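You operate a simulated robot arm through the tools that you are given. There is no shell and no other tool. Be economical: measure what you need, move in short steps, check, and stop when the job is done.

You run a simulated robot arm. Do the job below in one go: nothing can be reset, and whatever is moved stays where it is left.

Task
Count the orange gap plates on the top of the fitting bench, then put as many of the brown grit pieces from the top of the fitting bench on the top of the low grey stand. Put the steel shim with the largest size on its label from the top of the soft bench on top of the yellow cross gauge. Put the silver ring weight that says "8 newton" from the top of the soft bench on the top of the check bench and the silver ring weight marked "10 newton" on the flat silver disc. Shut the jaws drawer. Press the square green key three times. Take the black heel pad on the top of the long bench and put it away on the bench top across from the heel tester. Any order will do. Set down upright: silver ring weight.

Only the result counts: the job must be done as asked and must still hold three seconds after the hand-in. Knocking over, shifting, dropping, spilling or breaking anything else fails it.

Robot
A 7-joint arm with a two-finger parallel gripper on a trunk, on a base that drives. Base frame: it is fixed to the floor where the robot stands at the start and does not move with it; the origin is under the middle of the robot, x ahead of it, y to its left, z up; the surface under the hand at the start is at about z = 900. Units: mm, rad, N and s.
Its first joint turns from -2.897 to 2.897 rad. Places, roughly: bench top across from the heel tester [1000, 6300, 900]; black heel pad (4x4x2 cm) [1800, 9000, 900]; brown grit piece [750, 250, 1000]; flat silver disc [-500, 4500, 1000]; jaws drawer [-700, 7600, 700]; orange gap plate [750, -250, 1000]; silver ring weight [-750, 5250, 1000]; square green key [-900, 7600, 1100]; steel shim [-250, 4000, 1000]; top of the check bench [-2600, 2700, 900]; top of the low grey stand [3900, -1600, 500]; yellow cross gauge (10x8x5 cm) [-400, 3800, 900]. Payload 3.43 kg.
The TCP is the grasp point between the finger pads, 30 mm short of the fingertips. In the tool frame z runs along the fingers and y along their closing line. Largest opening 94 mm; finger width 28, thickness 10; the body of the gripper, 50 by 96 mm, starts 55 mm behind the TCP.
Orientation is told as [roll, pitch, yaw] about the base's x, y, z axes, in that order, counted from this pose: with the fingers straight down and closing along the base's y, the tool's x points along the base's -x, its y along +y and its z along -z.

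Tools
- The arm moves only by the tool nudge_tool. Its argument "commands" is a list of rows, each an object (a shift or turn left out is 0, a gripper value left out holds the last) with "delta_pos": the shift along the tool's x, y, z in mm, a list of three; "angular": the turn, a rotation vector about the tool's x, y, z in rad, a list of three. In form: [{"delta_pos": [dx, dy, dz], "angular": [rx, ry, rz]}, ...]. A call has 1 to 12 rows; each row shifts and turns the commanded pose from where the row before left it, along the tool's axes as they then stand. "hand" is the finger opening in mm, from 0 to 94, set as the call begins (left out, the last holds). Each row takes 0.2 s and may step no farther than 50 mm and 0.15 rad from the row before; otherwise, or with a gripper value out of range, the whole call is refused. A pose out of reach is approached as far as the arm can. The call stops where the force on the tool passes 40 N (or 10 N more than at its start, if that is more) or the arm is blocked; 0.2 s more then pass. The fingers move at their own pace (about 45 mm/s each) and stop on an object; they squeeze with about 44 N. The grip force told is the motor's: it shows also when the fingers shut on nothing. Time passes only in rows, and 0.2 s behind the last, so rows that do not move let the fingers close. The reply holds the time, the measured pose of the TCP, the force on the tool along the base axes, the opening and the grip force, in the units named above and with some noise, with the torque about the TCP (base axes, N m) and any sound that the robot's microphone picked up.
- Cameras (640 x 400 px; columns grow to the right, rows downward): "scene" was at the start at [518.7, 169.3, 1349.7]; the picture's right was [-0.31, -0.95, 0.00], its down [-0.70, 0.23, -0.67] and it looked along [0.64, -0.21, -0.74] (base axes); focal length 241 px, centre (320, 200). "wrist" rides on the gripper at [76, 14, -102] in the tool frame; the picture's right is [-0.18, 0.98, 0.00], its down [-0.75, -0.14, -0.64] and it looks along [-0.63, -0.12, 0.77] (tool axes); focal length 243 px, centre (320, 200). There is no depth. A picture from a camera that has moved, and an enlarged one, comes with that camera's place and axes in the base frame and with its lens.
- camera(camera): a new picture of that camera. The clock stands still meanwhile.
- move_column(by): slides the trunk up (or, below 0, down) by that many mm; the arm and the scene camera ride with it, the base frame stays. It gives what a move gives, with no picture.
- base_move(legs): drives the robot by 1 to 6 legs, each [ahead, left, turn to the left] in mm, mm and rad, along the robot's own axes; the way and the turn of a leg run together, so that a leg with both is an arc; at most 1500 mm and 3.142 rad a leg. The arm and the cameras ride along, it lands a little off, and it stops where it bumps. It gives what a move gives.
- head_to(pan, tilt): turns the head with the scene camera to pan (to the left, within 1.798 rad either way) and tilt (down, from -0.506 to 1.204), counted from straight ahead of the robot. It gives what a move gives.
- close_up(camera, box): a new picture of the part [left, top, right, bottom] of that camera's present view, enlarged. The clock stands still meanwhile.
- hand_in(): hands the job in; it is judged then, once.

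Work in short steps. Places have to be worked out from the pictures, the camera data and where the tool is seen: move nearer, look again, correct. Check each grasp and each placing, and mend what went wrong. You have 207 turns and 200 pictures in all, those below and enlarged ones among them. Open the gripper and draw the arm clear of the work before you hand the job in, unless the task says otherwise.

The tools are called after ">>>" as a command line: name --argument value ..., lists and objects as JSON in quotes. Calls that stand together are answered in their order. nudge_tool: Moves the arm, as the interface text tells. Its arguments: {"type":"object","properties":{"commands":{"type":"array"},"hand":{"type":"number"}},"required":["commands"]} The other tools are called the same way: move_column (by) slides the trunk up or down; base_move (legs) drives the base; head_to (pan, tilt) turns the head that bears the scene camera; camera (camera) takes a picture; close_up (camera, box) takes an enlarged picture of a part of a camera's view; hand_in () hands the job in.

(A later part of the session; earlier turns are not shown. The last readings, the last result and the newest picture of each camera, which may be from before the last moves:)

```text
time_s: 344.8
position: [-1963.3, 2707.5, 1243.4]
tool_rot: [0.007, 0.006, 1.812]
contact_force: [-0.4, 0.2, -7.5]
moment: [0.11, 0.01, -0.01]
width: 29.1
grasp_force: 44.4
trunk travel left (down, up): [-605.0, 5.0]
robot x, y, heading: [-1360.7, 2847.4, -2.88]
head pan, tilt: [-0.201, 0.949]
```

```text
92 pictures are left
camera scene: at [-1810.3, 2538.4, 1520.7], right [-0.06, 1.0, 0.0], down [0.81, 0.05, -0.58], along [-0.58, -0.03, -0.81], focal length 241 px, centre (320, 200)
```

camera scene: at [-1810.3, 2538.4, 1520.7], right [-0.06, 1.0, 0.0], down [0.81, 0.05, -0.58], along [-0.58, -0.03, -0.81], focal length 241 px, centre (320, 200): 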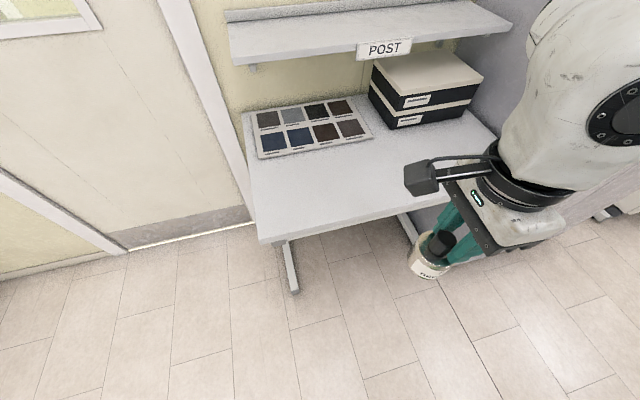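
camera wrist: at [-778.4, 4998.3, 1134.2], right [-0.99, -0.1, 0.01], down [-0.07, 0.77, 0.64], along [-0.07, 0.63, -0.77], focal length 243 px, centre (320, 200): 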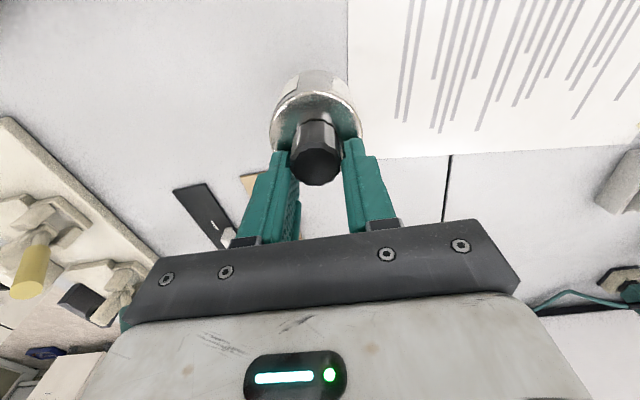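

Position matches the check bench (centre ≈(-2543,2692)). Move in 250 mm, then lower and set the weight at the free front area ≈(-2327,2635).

>>> base_move --legs '[[250, 0, 0.04]]'

>>> nudge_tool --commands '[{"delta_pos": [0, 0, 45]}, {"delta_pos": [0, 0, 45]}, {"delta_pos": [0, 0, 45]}, {"delta_pos": [0, 0, 45]}, {"delta_pos": [0, 0, 40]}]'

>>> camera --camera "scene"

>>> camera --camera "wrist"

```text
time_s: 346.7
position: [-2203.8, 2615.6, 1243.2]
tool_rot: [0.009, 0.005, 1.847]
contact_force: [0.3, 0.4, -7.9]
moment: [0.1, 0.02, 0.01]
width: 29.3
grasp_force: 44.0
trunk travel left (down, up): [-605.0, 5.0]
robot x, y, heading: [-1606.2, 2777.2, -2.843]
head pan, tilt: [-0.201, 0.949]
```

```text
time_s: 347.9
position: [-2204.3, 2613.3, 1023.7]
tool_rot: [0.006, 0.007, 1.848]
contact_force: [0.2, 0.1, -7.1]
moment: [0.09, 0.05, 0.01]
width: 28.9
grasp_force: 44.3
trunk travel left (down, up): [-605.0, 5.0]
robot x, y, heading: [-1606.4, 2777.9, -2.851]
head pan, tilt: [-0.201, 0.949]
```

```text
91 pictures are left
camera scene: at [-2043.7, 2452.4, 1520.7], right [-0.09, 1.0, 0.0], down [0.81, 0.08, -0.58], along [-0.58, -0.05, -0.81], focal length 241 px, centre (320, 200)
```

scene: 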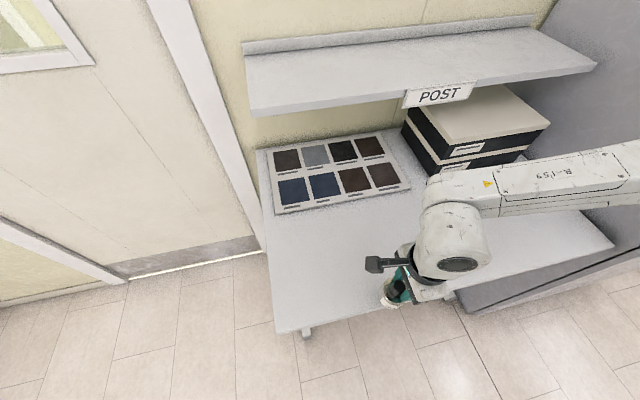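

```text
90 pictures are left
camera wrist: at [-2197.8, 2536.9, 1126.7], right [-1.0, -0.09, 0.01], down [-0.07, 0.77, 0.64], along [-0.06, 0.63, -0.77], focal length 243 px, centre (320, 200)
```

wrist: 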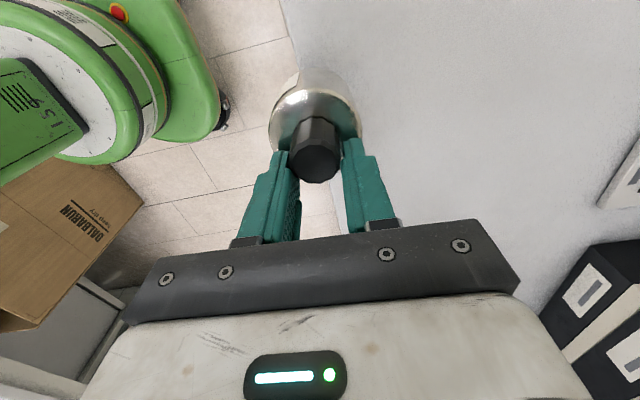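

Move in 130 mm, then lower to contact.

>>> nudge_tool --commands '[{"delta_pos": [1, 43, 0]}, {"delta_pos": [1, 43, 0]}, {"delta_pos": [1, 43, 0]}, {"delta_pos": [0, 0, 25]}, {"delta_pos": [0, 0, 8]}, {"delta_pos": [0, 0, 3]}, {"delta_pos": [0, 0, 3]}, {"delta_pos": [0, 0, 3]}, {"delta_pos": [0, 0, 3]}, {"delta_pos": [0, 0, 3]}]'

>>> camera --camera "scene"

```text
time_s: 350.1
position: [-2328.4, 2575.8, 979.4]
tool_rot: [0.01, 0.003, 1.846]
contact_force: [4.7, 4.0, 23.4]
moment: [0.39, -0.89, 0.08]
width: 29.0
grasp_force: 43.9
trunk travel left (down, up): [-605.0, 5.0]
robot x, y, heading: [-1608.1, 2777.5, -2.847]
head pan, tilt: [-0.201, 0.949]
stopped in row 10: the force on the tool passed its limit at 43 N (the readings are from after the stop); the commanded pose is now the measured one
```

```text
89 pictures are left
camera scene: at [-2042.6, 2453.4, 1521.3], right [-0.09, 1.0, 0.0], down [0.81, 0.08, -0.58], along [-0.58, -0.05, -0.81], focal length 241 px, centre (320, 200)
```

scene: 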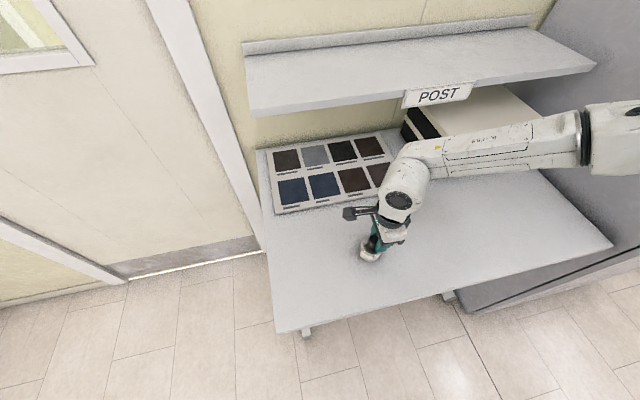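

Set on the bench at z≈900. Back off slightly, release and rise.

>>> nudge_tool --commands '[{"delta_pos": [0, 0, -1.5]}, {}, {}]' --hand 54

>>> nudge_tool --commands '[{"delta_pos": [0, 0, -40]}, {"delta_pos": [0, 0, -45]}, {"delta_pos": [0, -45, -20]}, {"delta_pos": [0, -45, -20]}, {"delta_pos": [0, -40, -20]}]'

>>> close_up --camera "scene" --box '[300, 180, 460, 300]'

```text
time_s: 350.9
position: [-2329.8, 2576.6, 980.0]
tool_rot: [0.008, 0.006, 1.847]
contact_force: [-5.6, -0.8, 16.2]
moment: [0.1, -0.29, 0.01]
width: 50.7
grasp_force: 0.1
trunk travel left (down, up): [-605.0, 5.0]
robot x, y, heading: [-1607.5, 2773.9, -2.843]
head pan, tilt: [-0.201, 0.949]
```

```text
time_s: 352.1
position: [-2203.4, 2612.6, 1123.3]
tool_rot: [0.009, 0.006, 1.847]
contact_force: [0.6, -1.0, -1.0]
moment: [0.02, 0.05, -0.02]
width: 53.6
grasp_force: 0.0
trunk travel left (down, up): [-605.0, 5.0]
robot x, y, heading: [-1607.7, 2776.4, -2.845]
head pan, tilt: [-0.201, 0.949]
```

```text
3.33 times, centred on (380, 240) of scene
camera zoom: at [-2043.6, 2452.8, 1520.7], right [-0.09, 1.0, 0.0], down [0.81, 0.08, -0.58], along [-0.58, -0.05, -0.81], focal length 805 px, centre (120, 67)
```

zoom: 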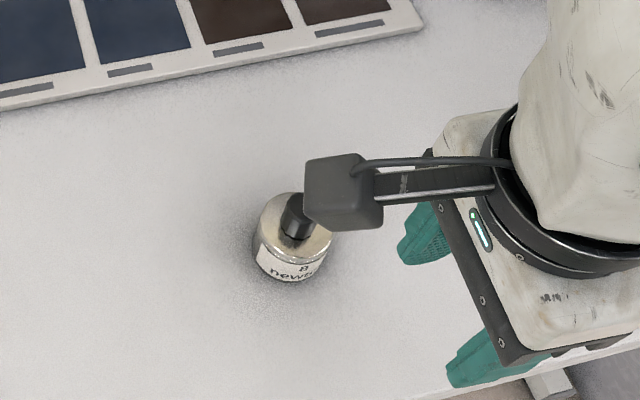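

8 N weight stands upright on the check bench. Drive back around to the soft bench's right side for the 6 mm shim.

>>> nudge_tool --commands '[{"delta_pos": [0, 0, -45]}, {"delta_pos": [0, 0, -45]}, {"delta_pos": [0, 0, -30]}]'

>>> base_move --legs '[[-400, 0, 0.011], [0, 800, 0], [-1500, 0, 0], [-854, 0, 0], [0, -1370, 0]]'

>>> head_to --pan 0.0 --tilt 0.75

>>> camera --camera "scene"

```text
time_s: 352.9
position: [-2203.0, 2613.8, 1245.2]
tool_rot: [0.01, 0.003, 1.847]
contact_force: [-0.7, -0.4, -0.6]
moment: [0.01, -0.01, 0.02]
width: 53.7
grasp_force: 0.0
trunk travel left (down, up): [-605.0, 5.0]
robot x, y, heading: [-1609.1, 2777.8, -2.845]
head pan, tilt: [-0.201, 0.949]
```

```text
time_s: 355.1
position: [-1878.2, 2707.5, 1244.5]
tool_rot: [0.008, 0.003, 1.855]
contact_force: [0.1, 0.2, -0.2]
moment: [0.01, 0.01, 0.0]
width: 53.8
grasp_force: 0.2
trunk travel left (down, up): [-605.0, 5.0]
robot x, y, heading: [-1281.0, 2878.2, -2.839]
head pan, tilt: [-0.201, 0.949]
stopped in leg 1: the robot was blocked; the commanded pose is now the measured one
```

```text
time_s: 355.8
position: [-1878.3, 2708.5, 1244.0]
tool_rot: [0.009, 0.004, 1.855]
contact_force: [-0.4, -0.1, 0.2]
moment: [0.01, -0.01, -0.01]
width: 54.0
grasp_force: 0.0
trunk travel left (down, up): [-605.0, 5.0]
robot x, y, heading: [-1285.8, 2875.3, -2.834]
head pan, tilt: [0.0, 0.75]
```

```text
87 pictures are left
camera scene: at [-1723.3, 2531.9, 1536.3], right [-0.3, 0.95, 0.0], down [0.65, 0.2, -0.73], along [-0.7, -0.22, -0.68], focal length 241 px, centre (320, 200)
```

scene: 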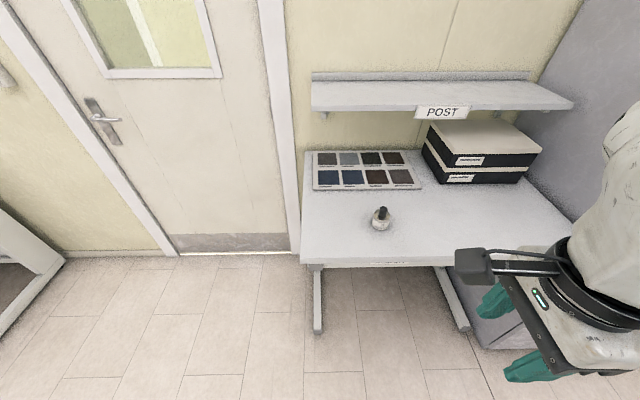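

Bumped something behind (bench side/box). Step forward, check the label, then go south and view the box.

>>> close_up --camera "scene" --box '[350, 240, 470, 290]'

>>> base_move --legs '[[80, 0, 0], [0, 850, 0]]'

>>> head_to --pan -1.7 --tilt 0.5

>>> camera --camera "scene"

```text
5.33 times, centred on (410, 265) of scene
camera zoom: at [-1723.3, 2531.9, 1536.3], right [-0.3, 0.95, 0.0], down [0.65, 0.2, -0.73], along [-0.7, -0.22, -0.68], focal length 1288 px, centre (-160, -147)
```

zoom: 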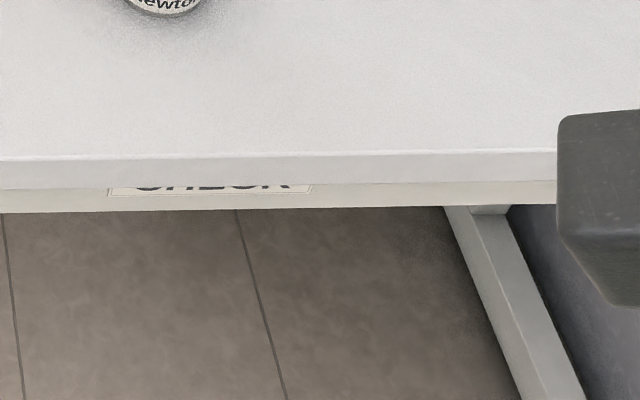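

```text
time_s: 360.9
position: [-1709.8, 1892.8, 1243.3]
tool_rot: [0.01, 0.005, 1.84]
contact_force: [0.2, -0.6, 0.8]
moment: [-0.01, 0.02, 0.0]
width: 53.8
grasp_force: 0.1
trunk travel left (down, up): [-605.0, 5.0]
robot x, y, heading: [-1111.2, 2049.5, -2.853]
head pan, tilt: [0.0, 0.75]
```

```text
time_s: 362.7
position: [-1710.1, 1893.6, 1243.5]
tool_rot: [0.008, 0.003, 1.839]
contact_force: [0.0, -0.4, 0.0]
moment: [0.02, 0.02, 0.0]
width: 53.9
grasp_force: 0.1
trunk travel left (down, up): [-605.0, 5.0]
robot x, y, heading: [-1110.9, 2050.3, -2.85]
head pan, tilt: [-1.7, 0.499]
```

```text
85 pictures are left
camera scene: at [-1493.6, 1827.4, 1558.3], right [0.99, 0.16, 0.0], down [0.08, -0.47, -0.88], along [-0.14, 0.87, -0.48], focal length 241 px, centre (320, 200)
```

scene: 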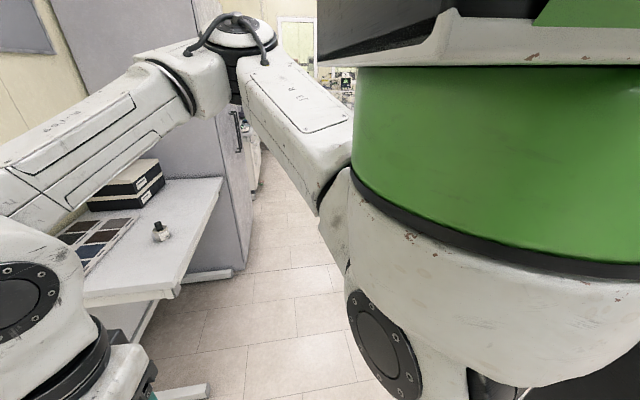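

It reads "CHECK". Continue: back past the bench's south end, then north along its right side.

>>> base_move --legs '[[-1250, 0, 0.016], [-1250, 0, 0]]'

>>> head_to --pan -0.5 --tilt 0.4

>>> camera --camera "scene"

```text
time_s: 374.9
position: [672.6, 2641.4, 1243.8]
tool_rot: [0.01, 0.003, 1.892]
contact_force: [0.2, -0.9, -0.4]
moment: [0.02, -0.03, 0.01]
width: 54.1
grasp_force: 0.1
trunk travel left (down, up): [-605.0, 5.0]
robot x, y, heading: [1263.5, 2832.7, -2.799]
head pan, tilt: [-1.7, 0.499]
```

```text
time_s: 376.3
position: [672.5, 2641.4, 1245.0]
tool_rot: [0.009, 0.004, 1.892]
contact_force: [0.3, 0.0, 0.2]
moment: [-0.02, -0.02, -0.02]
width: 53.9
grasp_force: 0.0
trunk travel left (down, up): [-605.0, 5.0]
robot x, y, heading: [1261.3, 2828.8, -2.796]
head pan, tilt: [-0.499, 0.4]
```

```text
84 pictures are left
camera scene: at [819.9, 2513.0, 1567.4], right [0.16, 0.99, 0.0], down [0.38, -0.06, -0.92], along [-0.91, 0.14, -0.39], focal length 241 px, centre (320, 200)
```

scene: 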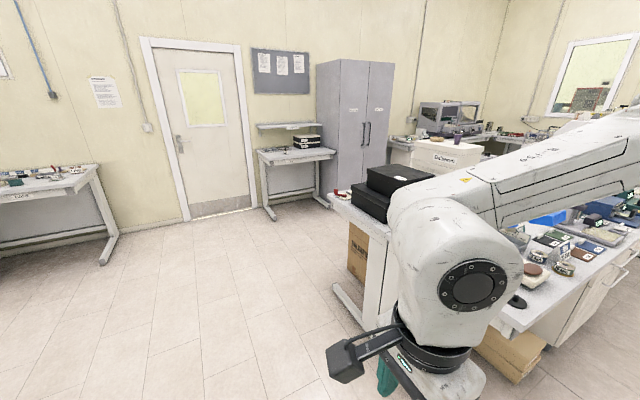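

Continue north alongside, then look at the shim and gauge.

>>> base_move --legs '[[0, 0, -0.037], [0, -1390, 0]]'

>>> base_move --legs '[[340, 0, 0]]'

>>> head_to --pan 0.0 --tilt 0.85

>>> camera --camera "scene"

>>> camera --camera "wrist"

```text
time_s: 383.7
position: [236.5, 3989.8, 1244.3]
tool_rot: [0.008, 0.002, 1.871]
contact_force: [0.3, 1.2, 0.1]
moment: [-0.04, -0.05, -0.01]
width: 53.8
grasp_force: 0.1
trunk travel left (down, up): [-605.0, 5.0]
robot x, y, heading: [827.2, 4168.6, -2.821]
head pan, tilt: [-0.499, 0.4]
```

```text
time_s: 385.9
position: [-86.8, 3884.5, 1243.7]
tool_rot: [0.009, 0.004, 1.867]
contact_force: [0.5, -0.4, 0.3]
moment: [-0.04, 0.02, 0.0]
width: 54.0
grasp_force: 0.1
trunk travel left (down, up): [-605.0, 5.0]
robot x, y, heading: [508.9, 4058.5, -2.819]
head pan, tilt: [-0.499, 0.4]
```

```text
time_s: 386.8
position: [-85.5, 3885.5, 1243.6]
tool_rot: [0.01, 0.003, 1.868]
contact_force: [0.4, -0.6, 0.1]
moment: [-0.02, 0.01, 0.0]
width: 53.9
grasp_force: 0.1
trunk travel left (down, up): [-605.0, 5.0]
robot x, y, heading: [510.3, 4058.1, -2.825]
head pan, tilt: [0.0, 0.85]
```

```text
83 pictures are left
camera scene: at [75.5, 3711.6, 1528.4], right [-0.31, 0.95, 0.0], down [0.71, 0.23, -0.66], along [-0.63, -0.21, -0.75], focal length 241 px, centre (320, 200)
```

scene: 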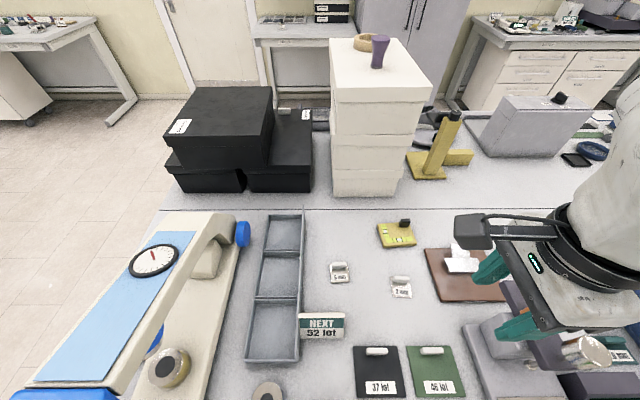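

```text
82 pictures are left
camera wrist: at [-76.2, 3807.6, 1347.3], right [-0.99, -0.11, 0.01], down [-0.08, 0.77, 0.64], along [-0.08, 0.63, -0.77], focal length 243 px, centre (320, 200)
```

wrist: 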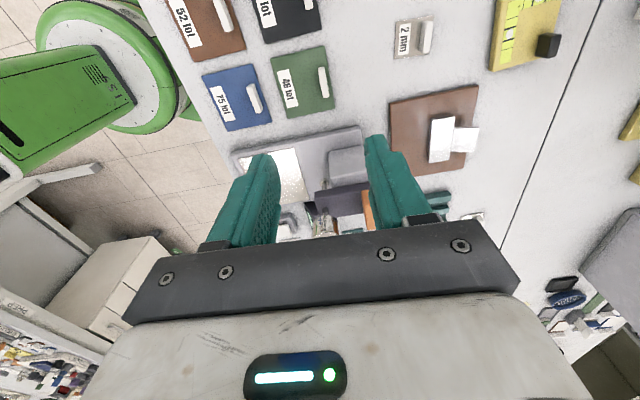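

Zoom on shim 6 mm and the gauge for handle orientation.

>>> close_up --camera "scene" --box '[310, 205, 430, 305]'

```text
4.00 times, centred on (370, 255) of scene
camera zoom: at [75.5, 3711.6, 1528.4], right [-0.31, 0.95, 0.0], down [0.71, 0.23, -0.66], along [-0.63, -0.21, -0.75], focal length 966 px, centre (120, -20)
```

zoom: 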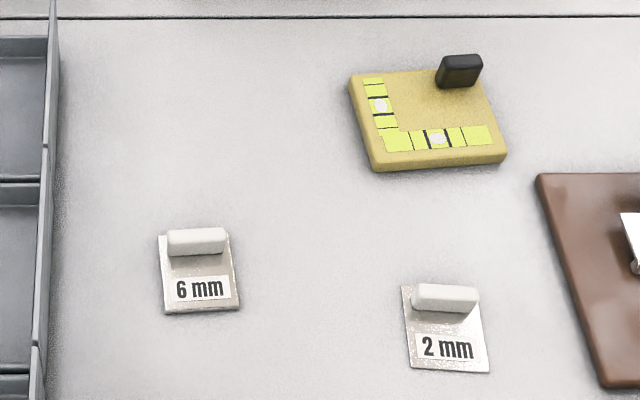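

6 mm shim handle ≈(-230,3664). Move above it and descend to z≈1010 for a look.

>>> nudge_tool --commands '[{"delta_pos": [34, 41, 0]}, {"delta_pos": [34, 41, 0]}, {"delta_pos": [34, 41, 0]}, {"delta_pos": [34, 41, 0]}, {"delta_pos": [33, 40, 0], "angular": [0, 0, -0.06]}, {"delta_pos": [0, 0, 45]}, {"delta_pos": [0, 0, 45]}, {"delta_pos": [0, 0, 45]}, {"delta_pos": [0, 0, 45]}, {"delta_pos": [0, 0, 45]}]'

>>> camera --camera "wrist"

```text
refused: row 1 steps farther than a row can; nothing moved
```

```text
80 pictures are left
camera wrist: at [-76.2, 3807.6, 1347.3], right [-0.99, -0.11, 0.01], down [-0.08, 0.77, 0.64], along [-0.08, 0.63, -0.77], focal length 243 px, centre (320, 200)
```

wrist: 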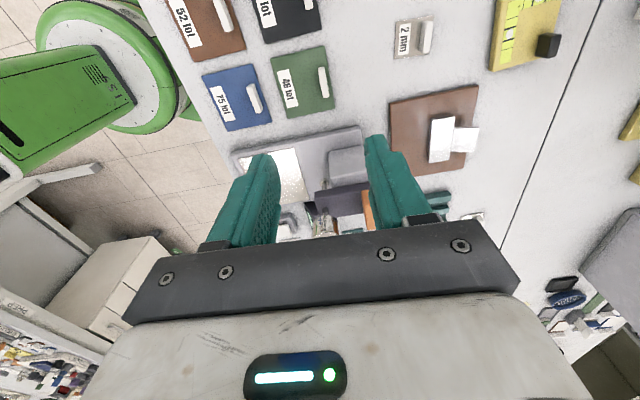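

Smaller steps.

>>> nudge_tool --commands '[{"delta_pos": [28, 34, 0]}, {"delta_pos": [28, 34, 0]}, {"delta_pos": [28, 34, 0]}, {"delta_pos": [28, 34, 0]}, {"delta_pos": [28, 34, 0]}, {"delta_pos": [28, 33, 0], "angular": [0, 0, -0.06]}, {"delta_pos": [0, 0, 47]}, {"delta_pos": [0, 0, 47]}, {"delta_pos": [0, 0, 47]}, {"delta_pos": [0, 0, 47]}, {"delta_pos": [0, 0, 45]}]'

>>> camera --camera "wrist"

```text
time_s: 389.2
position: [-232.3, 3660.9, 1012.4]
tool_rot: [0.009, 0.003, 1.93]
contact_force: [0.0, 1.1, 1.0]
moment: [-0.03, 0.03, 0.01]
width: 54.2
grasp_force: 0.0
trunk travel left (down, up): [-605.0, 5.0]
robot x, y, heading: [512.3, 4062.6, -2.821]
head pan, tilt: [0.0, 0.85]
```

```text
79 pictures are left
camera wrist: at [-217.9, 3584.9, 1115.3], right [-0.98, -0.17, 0.01], down [-0.13, 0.76, 0.64], along [-0.12, 0.63, -0.77], focal length 243 px, centre (320, 200)
```

wrist: 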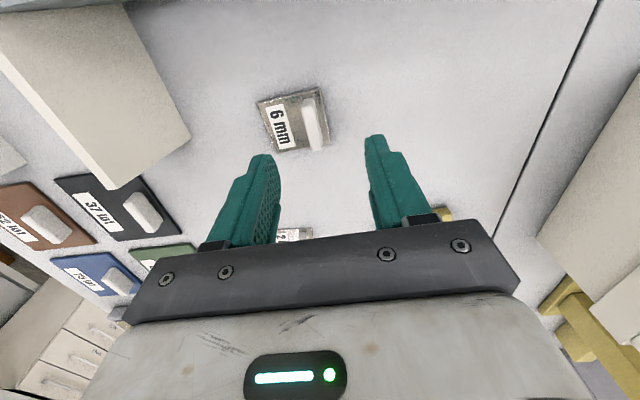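

Aligned; small shift, descend to 943, close.

>>> nudge_tool --commands '[{"delta_pos": [-3.3, -5.5, 0]}, {"delta_pos": [0, 0, 40]}, {"delta_pos": [0, 0, 20]}, {"delta_pos": [0, 0, 9]}]'

>>> nudge_tool --commands '[{}, {}, {}, {}]' --hand 0

>>> nudge_tool --commands '[{"delta_pos": [0, 0, -20]}, {"delta_pos": [0, 0, -45]}, {"delta_pos": [0, 0, -45]}]'

>>> camera --camera "wrist"

>>> close_up --camera "scene" --box '[310, 205, 430, 305]'

```text
time_s: 390.2
position: [-229.3, 3666.4, 944.9]
tool_rot: [0.007, 0.004, 1.929]
contact_force: [0.7, 0.4, -0.7]
moment: [-0.03, 0.02, 0.0]
width: 54.1
grasp_force: 0.0
trunk travel left (down, up): [-605.0, 5.0]
robot x, y, heading: [507.3, 4065.3, -2.822]
head pan, tilt: [0.0, 0.85]
```

```text
time_s: 391.2
position: [-229.0, 3667.7, 944.2]
tool_rot: [0.008, 0.004, 1.931]
contact_force: [1.2, 1.1, 0.5]
moment: [-0.02, -0.02, 0.0]
width: 10.4
grasp_force: 39.9
trunk travel left (down, up): [-605.0, 5.0]
robot x, y, heading: [508.7, 4060.8, -2.826]
head pan, tilt: [0.0, 0.85]
```

```text
time_s: 392.0
position: [-227.8, 3668.8, 1056.1]
tool_rot: [0.01, 0.004, 1.93]
contact_force: [-0.3, 0.4, -1.3]
moment: [0.0, -0.01, 0.03]
width: 10.1
grasp_force: 44.1
trunk travel left (down, up): [-605.0, 5.0]
robot x, y, heading: [502.7, 4059.6, -2.823]
head pan, tilt: [0.0, 0.85]
```

```text
78 pictures are left
camera wrist: at [-213.6, 3592.9, 1158.3], right [-0.98, -0.17, 0.01], down [-0.13, 0.76, 0.64], along [-0.12, 0.63, -0.77], focal length 243 px, centre (320, 200)
```

wrist: 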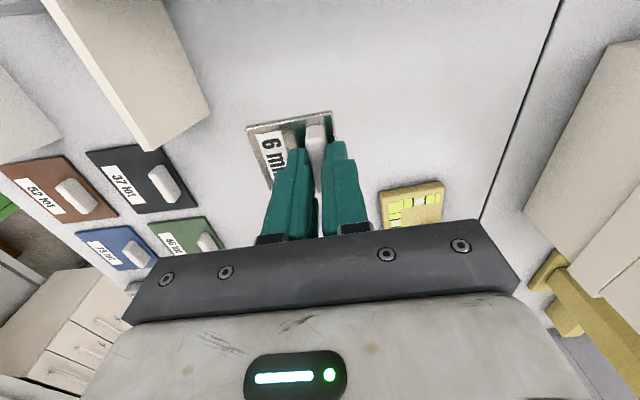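

```text
4.00 times, centred on (370, 255) of scene
camera zoom: at [75.6, 3711.5, 1528.1], right [-0.31, 0.95, 0.0], down [0.71, 0.24, -0.66], along [-0.63, -0.21, -0.75], focal length 966 px, centre (120, -20)
```

zoom: 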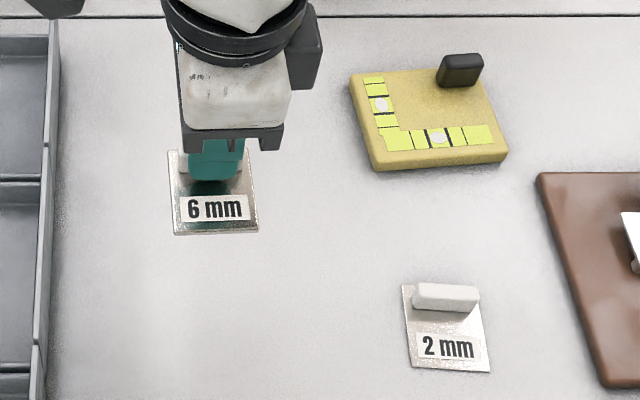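

Shim held. Carry over the gauge, target tool ≈(-384,3778), yaw +0.08, and look before lowering.

>>> nudge_tool --commands '[{"delta_pos": [-39.5, 27, 0]}, {"delta_pos": [-39.5, 27, 0]}, {"delta_pos": [-39.5, 27, 0]}, {"delta_pos": [-39.5, 27, 0]}, {"angular": [0, 0, -0.08]}, {"delta_pos": [0, 0, 35]}]'

>>> camera --camera "wrist"

>>> close_up --camera "scene" --box '[330, 190, 450, 290]'

```text
time_s: 393.4
position: [-384.3, 3779.0, 1021.3]
tool_rot: [0.009, 0.003, 2.01]
contact_force: [-0.4, -0.5, -0.5]
moment: [-0.03, -0.01, -0.03]
width: 10.3
grasp_force: 43.7
trunk travel left (down, up): [-605.0, 5.0]
robot x, y, heading: [507.0, 4062.4, -2.822]
head pan, tilt: [0.0, 0.85]
```

```text
76 pictures are left
camera wrist: at [-364.3, 3704.2, 1124.8], right [-0.97, -0.25, 0.01], down [-0.19, 0.75, 0.64], along [-0.17, 0.62, -0.77], focal length 243 px, centre (320, 200)
```

wrist: 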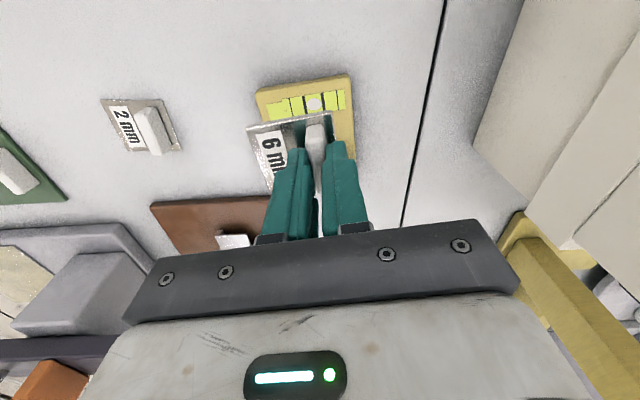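

```text
4.00 times, centred on (390, 240) of scene
camera zoom: at [75.5, 3711.6, 1528.3], right [-0.31, 0.95, 0.0], down [0.71, 0.24, -0.66], along [-0.63, -0.21, -0.75], focal length 966 px, centre (40, 40)
```

zoom: 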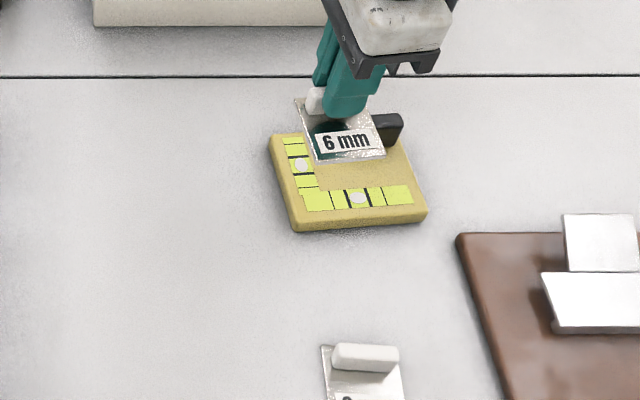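

Good alignment; tiny shift and lower to contact.

>>> nudge_tool --commands '[{"delta_pos": [-2.2, 1.2, 30]}, {"delta_pos": [0, 0, 15]}, {"delta_pos": [0, 0, 4]}, {"delta_pos": [0, 0, 4]}, {"delta_pos": [0, 0, 3]}, {"delta_pos": [0, 0, 3]}]'

>>> camera --camera "wrist"

>>> close_up --camera "scene" --box '[330, 190, 450, 290]'

```text
time_s: 394.8
position: [-386.3, 3779.6, 962.4]
tool_rot: [0.009, 0.002, 2.01]
contact_force: [-0.3, -0.1, -1.4]
moment: [-0.02, 0.03, -0.01]
width: 10.1
grasp_force: 43.9
trunk travel left (down, up): [-605.0, 5.0]
robot x, y, heading: [508.1, 4059.1, -2.821]
head pan, tilt: [0.0, 0.85]
```

```text
74 pictures are left
camera wrist: at [-366.3, 3704.0, 1064.5], right [-0.97, -0.25, 0.01], down [-0.19, 0.75, 0.64], along [-0.17, 0.62, -0.77], focal length 243 px, centre (320, 200)
```

wrist: 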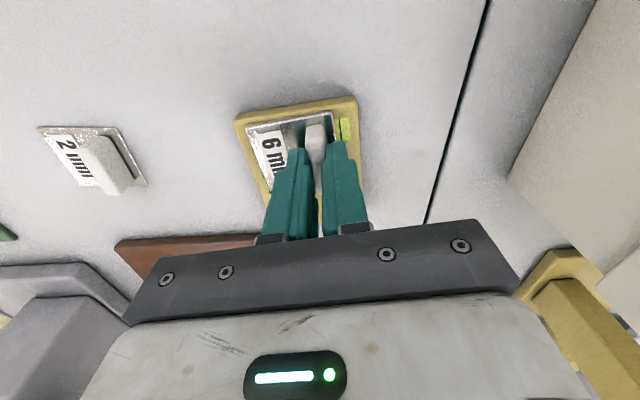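

```text
4.00 times, centred on (390, 240) of scene
camera zoom: at [75.4, 3711.5, 1528.2], right [-0.31, 0.95, 0.0], down [0.71, 0.24, -0.66], along [-0.63, -0.21, -0.75], focal length 966 px, centre (40, 40)
```

zoom: 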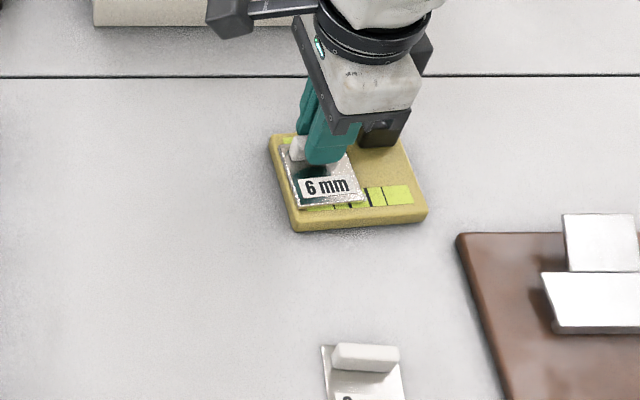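

Well placed over the gauge; keep lowering by small steps.

>>> nudge_tool --commands '[{"delta_pos": [0, 0, 2]}, {"delta_pos": [0, 0, 2]}, {"delta_pos": [0, 0, 2]}, {"delta_pos": [0, 0, 2]}, {"delta_pos": [0, 0, 2]}]'

```text
time_s: 396.0
position: [-387.8, 3777.8, 952.1]
tool_rot: [0.01, 0.003, 2.009]
contact_force: [-2.5, 0.9, 30.6]
moment: [0.14, -0.31, -0.05]
width: 10.3
grasp_force: 44.2
trunk travel left (down, up): [-605.0, 5.0]
robot x, y, heading: [508.0, 4059.4, -2.821]
head pan, tilt: [0.0, 0.85]
```

Contact. Relieve pressure, open modestly, rise.

>>> nudge_tool --commands '[{"delta_pos": [0, 0, -2]}]'

>>> nudge_tool --commands '[{}, {}]' --hand 26

>>> nudge_tool --commands '[{"delta_pos": [0, 0, -20]}, {"delta_pos": [0, 0, -45]}, {"delta_pos": [0, 0, -45]}, {"delta_pos": [0, 0, -45]}, {"delta_pos": [0, 0, -45]}, {"delta_pos": [0, 0, -45]}, {"delta_pos": [0, 0, -45]}]'

>>> camera --camera "scene"

>>> close_up --camera "scene" --box '[330, 190, 450, 290]'

```text
time_s: 396.4
position: [-387.2, 3779.0, 952.8]
tool_rot: [0.012, 0.002, 2.008]
contact_force: [-4.3, -0.1, 21.5]
moment: [0.04, -0.22, 0.03]
width: 10.3
grasp_force: 43.9
trunk travel left (down, up): [-605.0, 5.0]
robot x, y, heading: [505.0, 4059.6, -2.823]
head pan, tilt: [0.0, 0.85]
```

```text
time_s: 397.0
position: [-386.3, 3778.4, 952.1]
tool_rot: [0.01, 0.004, 2.012]
contact_force: [-4.2, -1.5, 11.4]
moment: [0.07, 0.01, 0.02]
width: 23.6
grasp_force: 0.1
trunk travel left (down, up): [-605.0, 5.0]
robot x, y, heading: [505.2, 4059.1, -2.821]
head pan, tilt: [0.0, 0.85]
```

```text
time_s: 398.6
position: [-384.6, 3779.5, 1243.2]
tool_rot: [0.009, 0.005, 2.01]
contact_force: [0.5, 0.1, 0.5]
moment: [0.0, -0.01, 0.03]
width: 25.9
grasp_force: 0.0
trunk travel left (down, up): [-605.0, 5.0]
robot x, y, heading: [508.0, 4061.0, -2.817]
head pan, tilt: [0.0, 0.85]
```

```text
72 pictures are left
camera scene: at [75.6, 3711.5, 1528.2], right [-0.31, 0.95, 0.0], down [0.71, 0.24, -0.66], along [-0.63, -0.21, -0.75], focal length 241 px, centre (320, 200)
```

scene: 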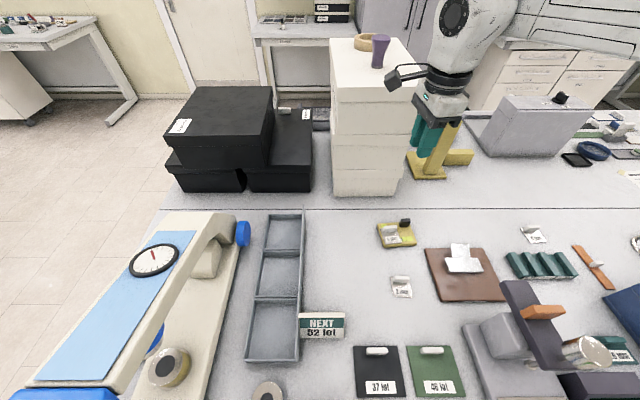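

```text
4.00 times, centred on (390, 240) of scene
camera zoom: at [75.6, 3711.5, 1528.2], right [-0.31, 0.95, 0.0], down [0.71, 0.24, -0.66], along [-0.63, -0.21, -0.75], focal length 966 px, centre (40, 40)
```

zoom: 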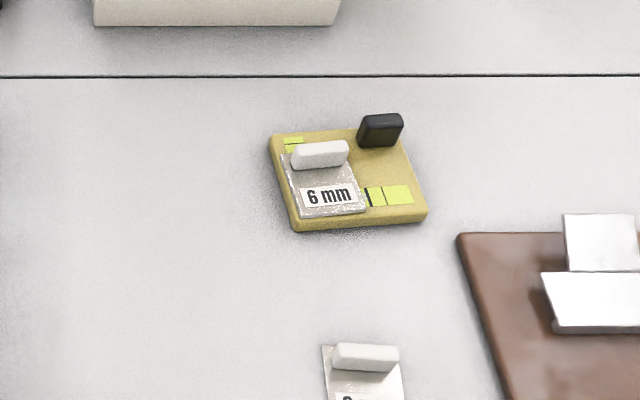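

Shim lies flat on the gauge. Retract, back off, and drive north along the aisle.

>>> nudge_tool --commands '[{"delta_pos": [4.7, -41, 0]}, {"delta_pos": [4.7, -41, 0]}, {"delta_pos": [4.7, -41, 0]}, {"delta_pos": [4.7, -41, 0]}, {"delta_pos": [4.7, -41, 0]}, {"delta_pos": [4.7, -41, 0]}, {"delta_pos": [4.7, -41, 0]}, {"delta_pos": [4.7, -41, 0]}]'

>>> base_move --legs '[[-310, 0, -0.015], [0, -1330, 0], [0, -1000, 0]]'

>>> head_to --pan -1.4 --tilt 0.35

>>> camera --camera "scene"

```text
time_s: 400.4
position: [-71.3, 3887.2, 1239.9]
tool_rot: [0.008, 0.003, 2.009]
contact_force: [-1.4, 0.5, -0.4]
moment: [0.03, -0.03, -0.03]
width: 25.9
grasp_force: 0.1
trunk travel left (down, up): [-605.0, 5.0]
robot x, y, heading: [508.2, 4061.0, -2.819]
head pan, tilt: [0.0, 0.85]
```

```text
time_s: 413.4
position: [-435.9, 6193.2, 1240.4]
tool_rot: [0.008, 0.003, 1.989]
contact_force: [0.3, -0.5, -1.0]
moment: [-0.02, 0.01, -0.01]
width: 26.0
grasp_force: 0.1
trunk travel left (down, up): [-605.0, 5.0]
robot x, y, heading: [147.0, 6357.1, -2.844]
head pan, tilt: [0.0, 0.85]
```

```text
time_s: 415.0
position: [-434.9, 6194.6, 1239.7]
tool_rot: [0.009, 0.002, 1.988]
contact_force: [-0.3, 0.7, 0.2]
moment: [-0.01, -0.01, 0.01]
width: 25.8
grasp_force: 0.1
trunk travel left (down, up): [-605.0, 5.0]
robot x, y, heading: [147.0, 6355.4, -2.848]
head pan, tilt: [-1.4, 0.351]
```

```text
70 pictures are left
camera scene: at [-259.6, 6121.5, 1571.9], right [0.89, 0.45, 0.0], down [0.16, -0.31, -0.94], along [-0.43, 0.84, -0.34], focal length 241 px, centre (320, 200)
```

scene: 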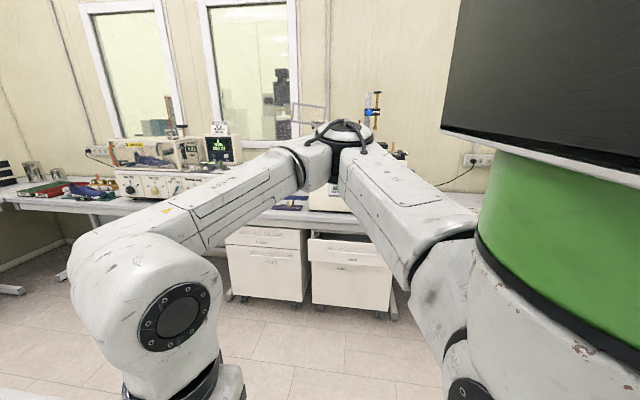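

One drawer is open at the north bench. Turn to face it.

>>> base_move --legs '[[0, 0, -1.558]]'

>>> head_to --pan 0.3 --tilt 0.5

>>> camera --camera "scene"

```text
time_s: 419.1
position: [-28.5, 6937.3, 1240.7]
tool_rot: [0.009, 0.003, 0.442]
contact_force: [0.5, 0.2, 0.6]
moment: [0.01, 0.02, 0.01]
width: 25.9
grasp_force: 0.1
trunk travel left (down, up): [-605.0, 5.0]
robot x, y, heading: [147.4, 6357.5, 1.889]
head pan, tilt: [-1.4, 0.351]
```

```text
time_s: 420.9
position: [-27.8, 6935.8, 1240.8]
tool_rot: [0.009, 0.004, 0.439]
contact_force: [0.2, 0.7, -0.2]
moment: [0.02, 0.01, 0.02]
width: 25.8
grasp_force: 0.1
trunk travel left (down, up): [-605.0, 5.0]
robot x, y, heading: [147.4, 6357.0, 1.892]
head pan, tilt: [0.3, 0.499]
```

```text
69 pictures are left
camera scene: at [-228.8, 6787.7, 1558.3], right [0.81, 0.58, 0.0], down [0.28, -0.39, -0.88], along [-0.51, 0.71, -0.48], focal length 241 px, centre (320, 200)
```

scene: 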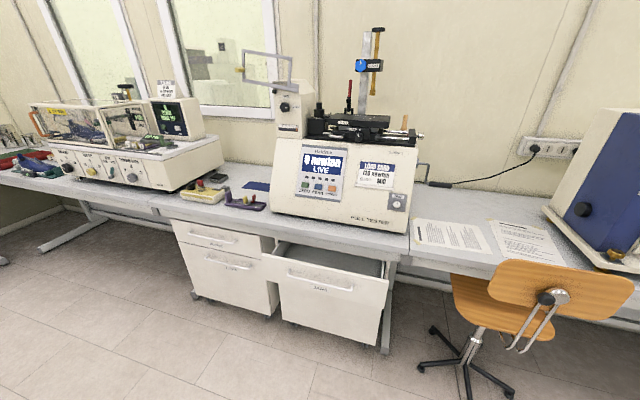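

The open drawer is right below the pull tester; zoom into the drawer label and the keys.

>>> close_up --camera "scene" --box '[290, 140, 420, 220]'

>>> close_up --camera "scene" --box '[250, 230, 410, 350]'

```text
4.92 times, centred on (355, 180) of scene
camera zoom: at [-228.8, 6787.7, 1558.3], right [0.81, 0.58, 0.0], down [0.28, -0.39, -0.88], along [-0.51, 0.71, -0.48], focal length 1189 px, centre (148, 298)
```

zoom: 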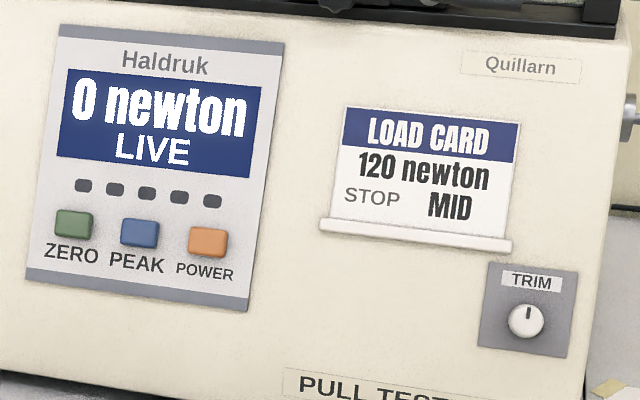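

```text
3.33 times, centred on (330, 290) of scene
camera zoom: at [-228.8, 6787.7, 1558.3], right [0.81, 0.58, 0.0], down [0.28, -0.39, -0.88], along [-0.51, 0.71, -0.48], focal length 805 px, centre (287, -100)
```

zoom: 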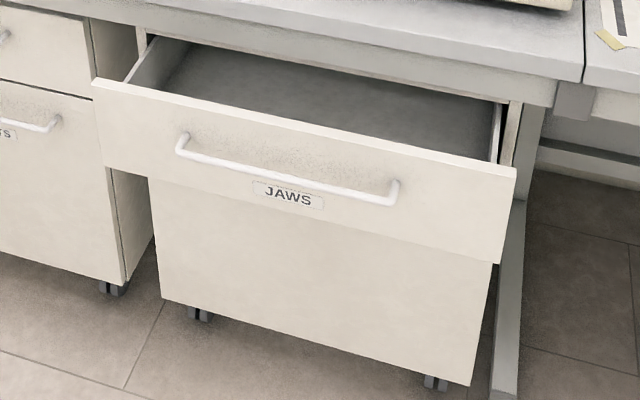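

JAWS drawer is the open one; green ZERO key is on the pull tester. Position the robot in front: left 480, ahead 620.

>>> base_move --legs '[[0, 480, -0.012], [600, 0, 0]]'

>>> head_to --pan 0.0 --tilt 0.8

>>> camera --camera "scene"

```text
time_s: 426.7
position: [-661.0, 7370.2, 1239.7]
tool_rot: [0.009, 0.002, 0.428]
contact_force: [0.1, -1.2, 0.4]
moment: [0.02, -0.04, 0.01]
width: 26.0
grasp_force: 0.1
trunk travel left (down, up): [-605.0, 5.0]
robot x, y, heading: [-492.5, 6793.5, 1.88]
head pan, tilt: [0.3, 0.499]
```

```text
time_s: 427.5
position: [-659.0, 7371.0, 1239.8]
tool_rot: [0.009, 0.004, 0.426]
contact_force: [0.6, -0.7, 0.6]
moment: [-0.01, -0.01, -0.02]
width: 25.9
grasp_force: 0.2
trunk travel left (down, up): [-605.0, 5.0]
robot x, y, heading: [-491.2, 6791.4, 1.881]
head pan, tilt: [0.0, 0.799]
```

```text
66 pictures are left
camera scene: at [-835.5, 7226.6, 1532.4], right [0.95, 0.3, 0.0], down [0.22, -0.68, -0.7], along [-0.21, 0.66, -0.72], focal length 241 px, centre (320, 200)
```

scene: 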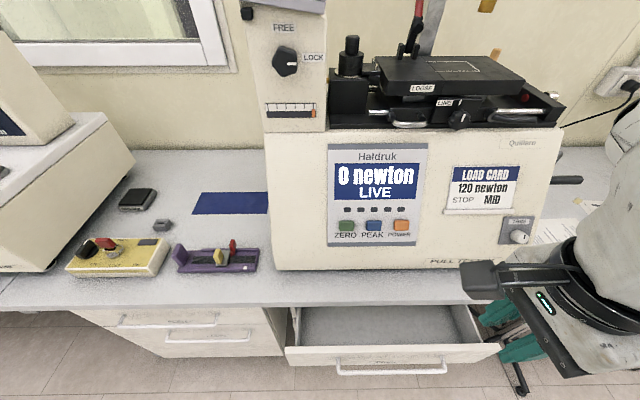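

Computed: key ≈(-883,7576,1081); drawer front centre ≈(-699,7450), top edge z≈765. I'll yaw to align and pitch the tool to point horizontally forward.

>>> nudge_tool --commands '[{"angular": [0, 0, 0.118]}, {"angular": [-0.143, 0, 0]}, {"angular": [-0.143, 0, 0]}, {"angular": [-0.143, 0, 0]}, {"angular": [-0.143, 0, 0]}, {"angular": [-0.143, 0, 0]}, {"angular": [-0.143, 0, 0]}, {"angular": [-0.143, 0, 0]}, {"angular": [-0.143, 0, 0]}, {"angular": [-0.143, 0, 0]}, {"angular": [-0.143, 0, 0]}, {"angular": [-0.141, 0, 0]}]' --hand 0

>>> camera --camera "wrist"

>>> camera --camera "scene"

```text
time_s: 430.1
position: [-617.0, 7502.2, 1282.2]
tool_rot: [1.026, 0.014, 0.309]
contact_force: [1.0, -0.2, 0.4]
moment: [-0.01, 0.01, 0.01]
width: 0.2
grasp_force: 32.9
out of reach, approached as far as the arm can: row 4, 5, 6, 7, 8, 9, 10, 11, 12
trunk travel left (down, up): [-605.0, 5.0]
robot x, y, heading: [-492.6, 6787.3, 1.881]
head pan, tilt: [0.0, 0.799]
```

```text
65 pictures are left
camera wrist: at [-664.3, 7400.5, 1348.2], right [0.03, 0.54, 0.84], down [0.91, -0.36, 0.2], along [0.41, 0.76, -0.51], focal length 243 px, centre (320, 200)
```

wrist: 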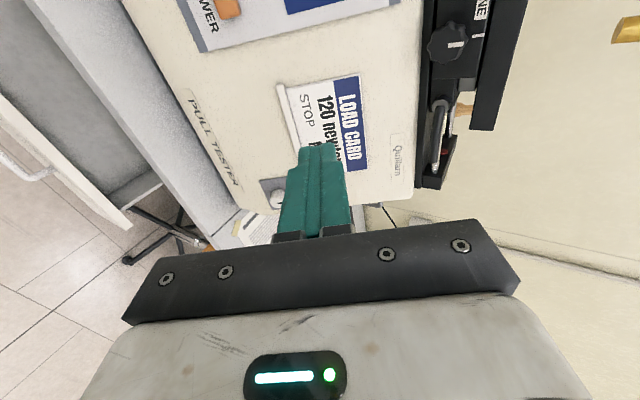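

```text
64 pictures are left
camera scene: at [-835.6, 7226.9, 1532.2], right [0.95, 0.3, 0.0], down [0.22, -0.68, -0.7], along [-0.21, 0.66, -0.72], focal length 241 px, centre (320, 200)
```

scene: 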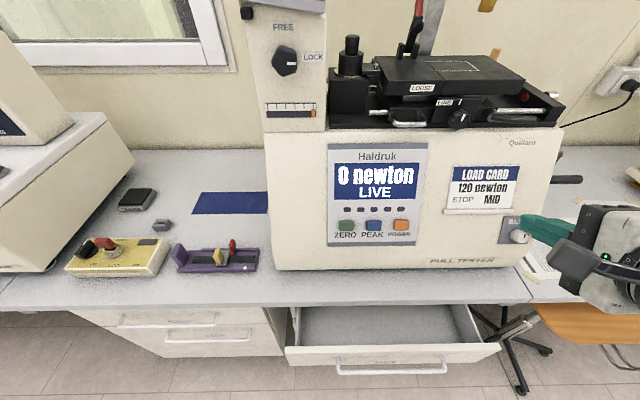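

The horizontal pose isn't reachable so close to the body. Back the base off 250 mm, then extend the tool forward in its commanded direction.

>>> base_move --legs '[[-250, 0, 0]]'

>>> nudge_tool --commands '[{"delta_pos": [0, 0, 45]}, {"delta_pos": [0, 0, 45]}, {"delta_pos": [0, 0, 45]}]'

```text
time_s: 432.0
position: [-545.0, 7260.6, 1282.1]
tool_rot: [1.028, 0.014, 0.319]
contact_force: [-0.1, -0.1, 0.3]
moment: [-0.02, -0.01, 0.03]
width: 0.0
grasp_force: 32.8
trunk travel left (down, up): [-605.0, 5.0]
robot x, y, heading: [-418.5, 6549.5, 1.886]
head pan, tilt: [0.0, 0.799]
```

```text
time_s: 432.8
position: [-584.8, 7369.3, 1213.7]
tool_rot: [1.028, 0.014, 0.32]
contact_force: [0.5, 0.6, 0.1]
moment: [0.02, -0.01, -0.02]
width: 0.0
grasp_force: 32.8
trunk travel left (down, up): [-605.0, 5.0]
robot x, y, heading: [-411.5, 6550.8, 1.891]
head pan, tilt: [0.0, 0.799]
```

The commanded pose now equals the measured one. At this longer reach, pitch the remaining 0.54 rad.

>>> nudge_tool --commands '[{"angular": [-0.135, 0, 0]}, {"angular": [-0.135, 0, 0]}, {"angular": [-0.135, 0, 0]}, {"angular": [-0.135, 0, 0]}]'

```text
time_s: 433.8
position: [-583.3, 7369.2, 1213.5]
tool_rot: [1.57, 0.014, 0.317]
contact_force: [0.5, -0.1, 0.6]
moment: [0.0, 0.03, 0.01]
width: 0.2
grasp_force: 32.1
trunk travel left (down, up): [-605.0, 5.0]
robot x, y, heading: [-411.4, 6550.8, 1.885]
head pan, tilt: [0.0, 0.799]
```

Tool is horizontal. Advance the base 140 mm and align with the green key (n shift left 223, down 132).

>>> base_move --legs '[[140, 0, -0.007]]'

>>> nudge_tool --commands '[{"delta_pos": [45, 0, 0]}, {"delta_pos": [45, 0, 0]}, {"delta_pos": [45, 0, 0]}, {"delta_pos": [45, 0, 0]}, {"delta_pos": [43, 0, 0]}, {"delta_pos": [0, -45, 0]}, {"delta_pos": [0, -45, 0]}, {"delta_pos": [0, -42, 0]}]'

>>> camera --camera "wrist"

>>> camera --camera "scene"

```text
time_s: 435.1
position: [-622.1, 7504.4, 1211.2]
tool_rot: [1.566, 0.012, 0.313]
contact_force: [-0.4, 0.7, 0.3]
moment: [0.0, 0.01, -0.01]
width: 0.0
grasp_force: 33.0
trunk travel left (down, up): [-605.0, 5.0]
robot x, y, heading: [-460.4, 6685.9, 1.882]
head pan, tilt: [0.0, 0.799]
```

```text
time_s: 436.9
position: [-735.7, 7489.7, 1083.2]
tool_rot: [1.566, 0.014, 0.314]
contact_force: [-0.3, -0.2, 0.7]
moment: [0.01, -0.02, -0.01]
width: 0.1
grasp_force: 32.8
out of reach, approached as far as the arm can: row 3, 4, 5, 6
trunk travel left (down, up): [-605.0, 5.0]
robot x, y, heading: [-460.1, 6683.5, 1.884]
head pan, tilt: [0.0, 0.799]
```

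```text
63 pictures are left
camera wrist: at [-777.3, 7368.8, 1098.6], right [0.19, 0.06, 0.98], down [0.91, -0.38, -0.15], along [0.36, 0.92, -0.13], focal length 243 px, centre (320, 200)
```

wrist: 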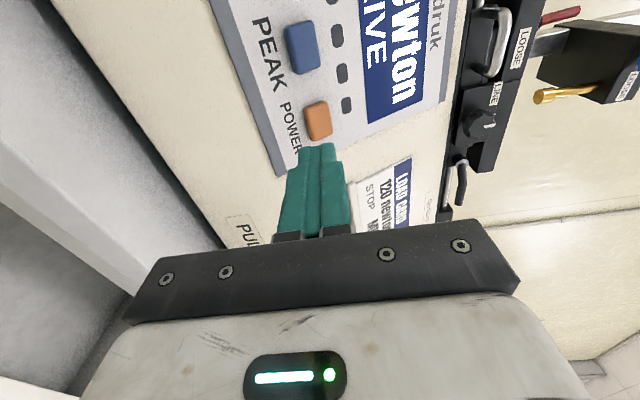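

```text
62 pictures are left
camera scene: at [-802.0, 7119.7, 1532.4], right [0.95, 0.31, 0.0], down [0.22, -0.68, -0.7], along [-0.21, 0.66, -0.72], focal length 241 px, centre (320, 200)
```

scene: 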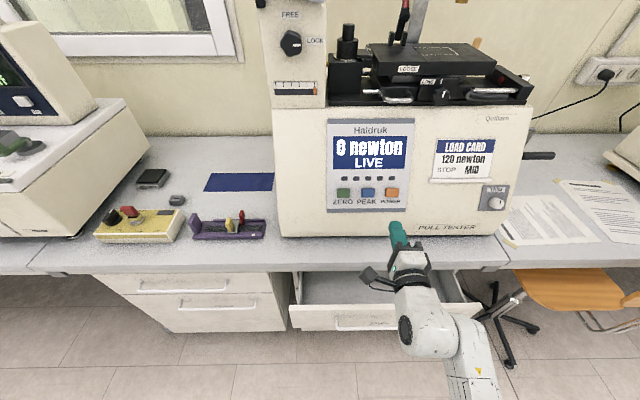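

Lateral reach limit hit; strafe the base left 115 mm instead.

>>> base_move --legs '[[0, 115, 0]]'

>>> camera --camera "wrist"

>>> camera --camera "scene"

```text
time_s: 438.1
position: [-845.7, 7455.0, 1082.7]
tool_rot: [1.567, 0.014, 0.314]
contact_force: [1.0, 0.6, -0.4]
moment: [-0.02, 0.03, -0.05]
width: 0.2
grasp_force: 32.8
trunk travel left (down, up): [-605.0, 5.0]
robot x, y, heading: [-566.9, 6645.7, 1.876]
head pan, tilt: [0.0, 0.799]
```

```text
61 pictures are left
camera wrist: at [-886.9, 7333.8, 1098.8], right [0.19, 0.07, 0.98], down [0.91, -0.38, -0.15], along [0.36, 0.92, -0.13], focal length 243 px, centre (320, 200)
```

wrist: 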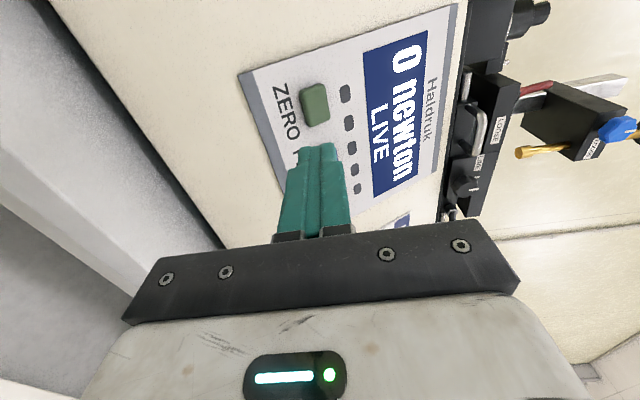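

```text
60 pictures are left
camera scene: at [-911.7, 7084.7, 1532.3], right [0.95, 0.3, 0.0], down [0.22, -0.68, -0.7], along [-0.21, 0.66, -0.72], focal length 241 px, centre (320, 200)
```

scene: 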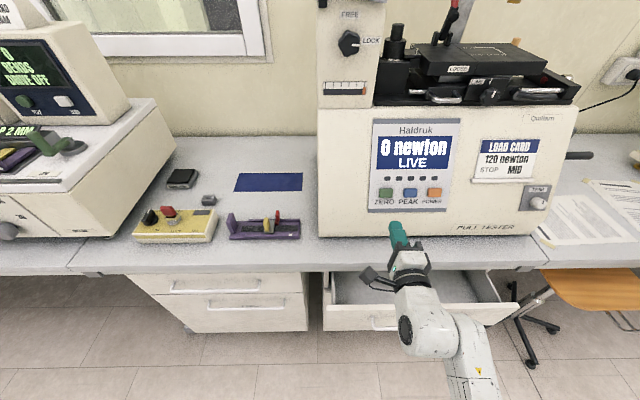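

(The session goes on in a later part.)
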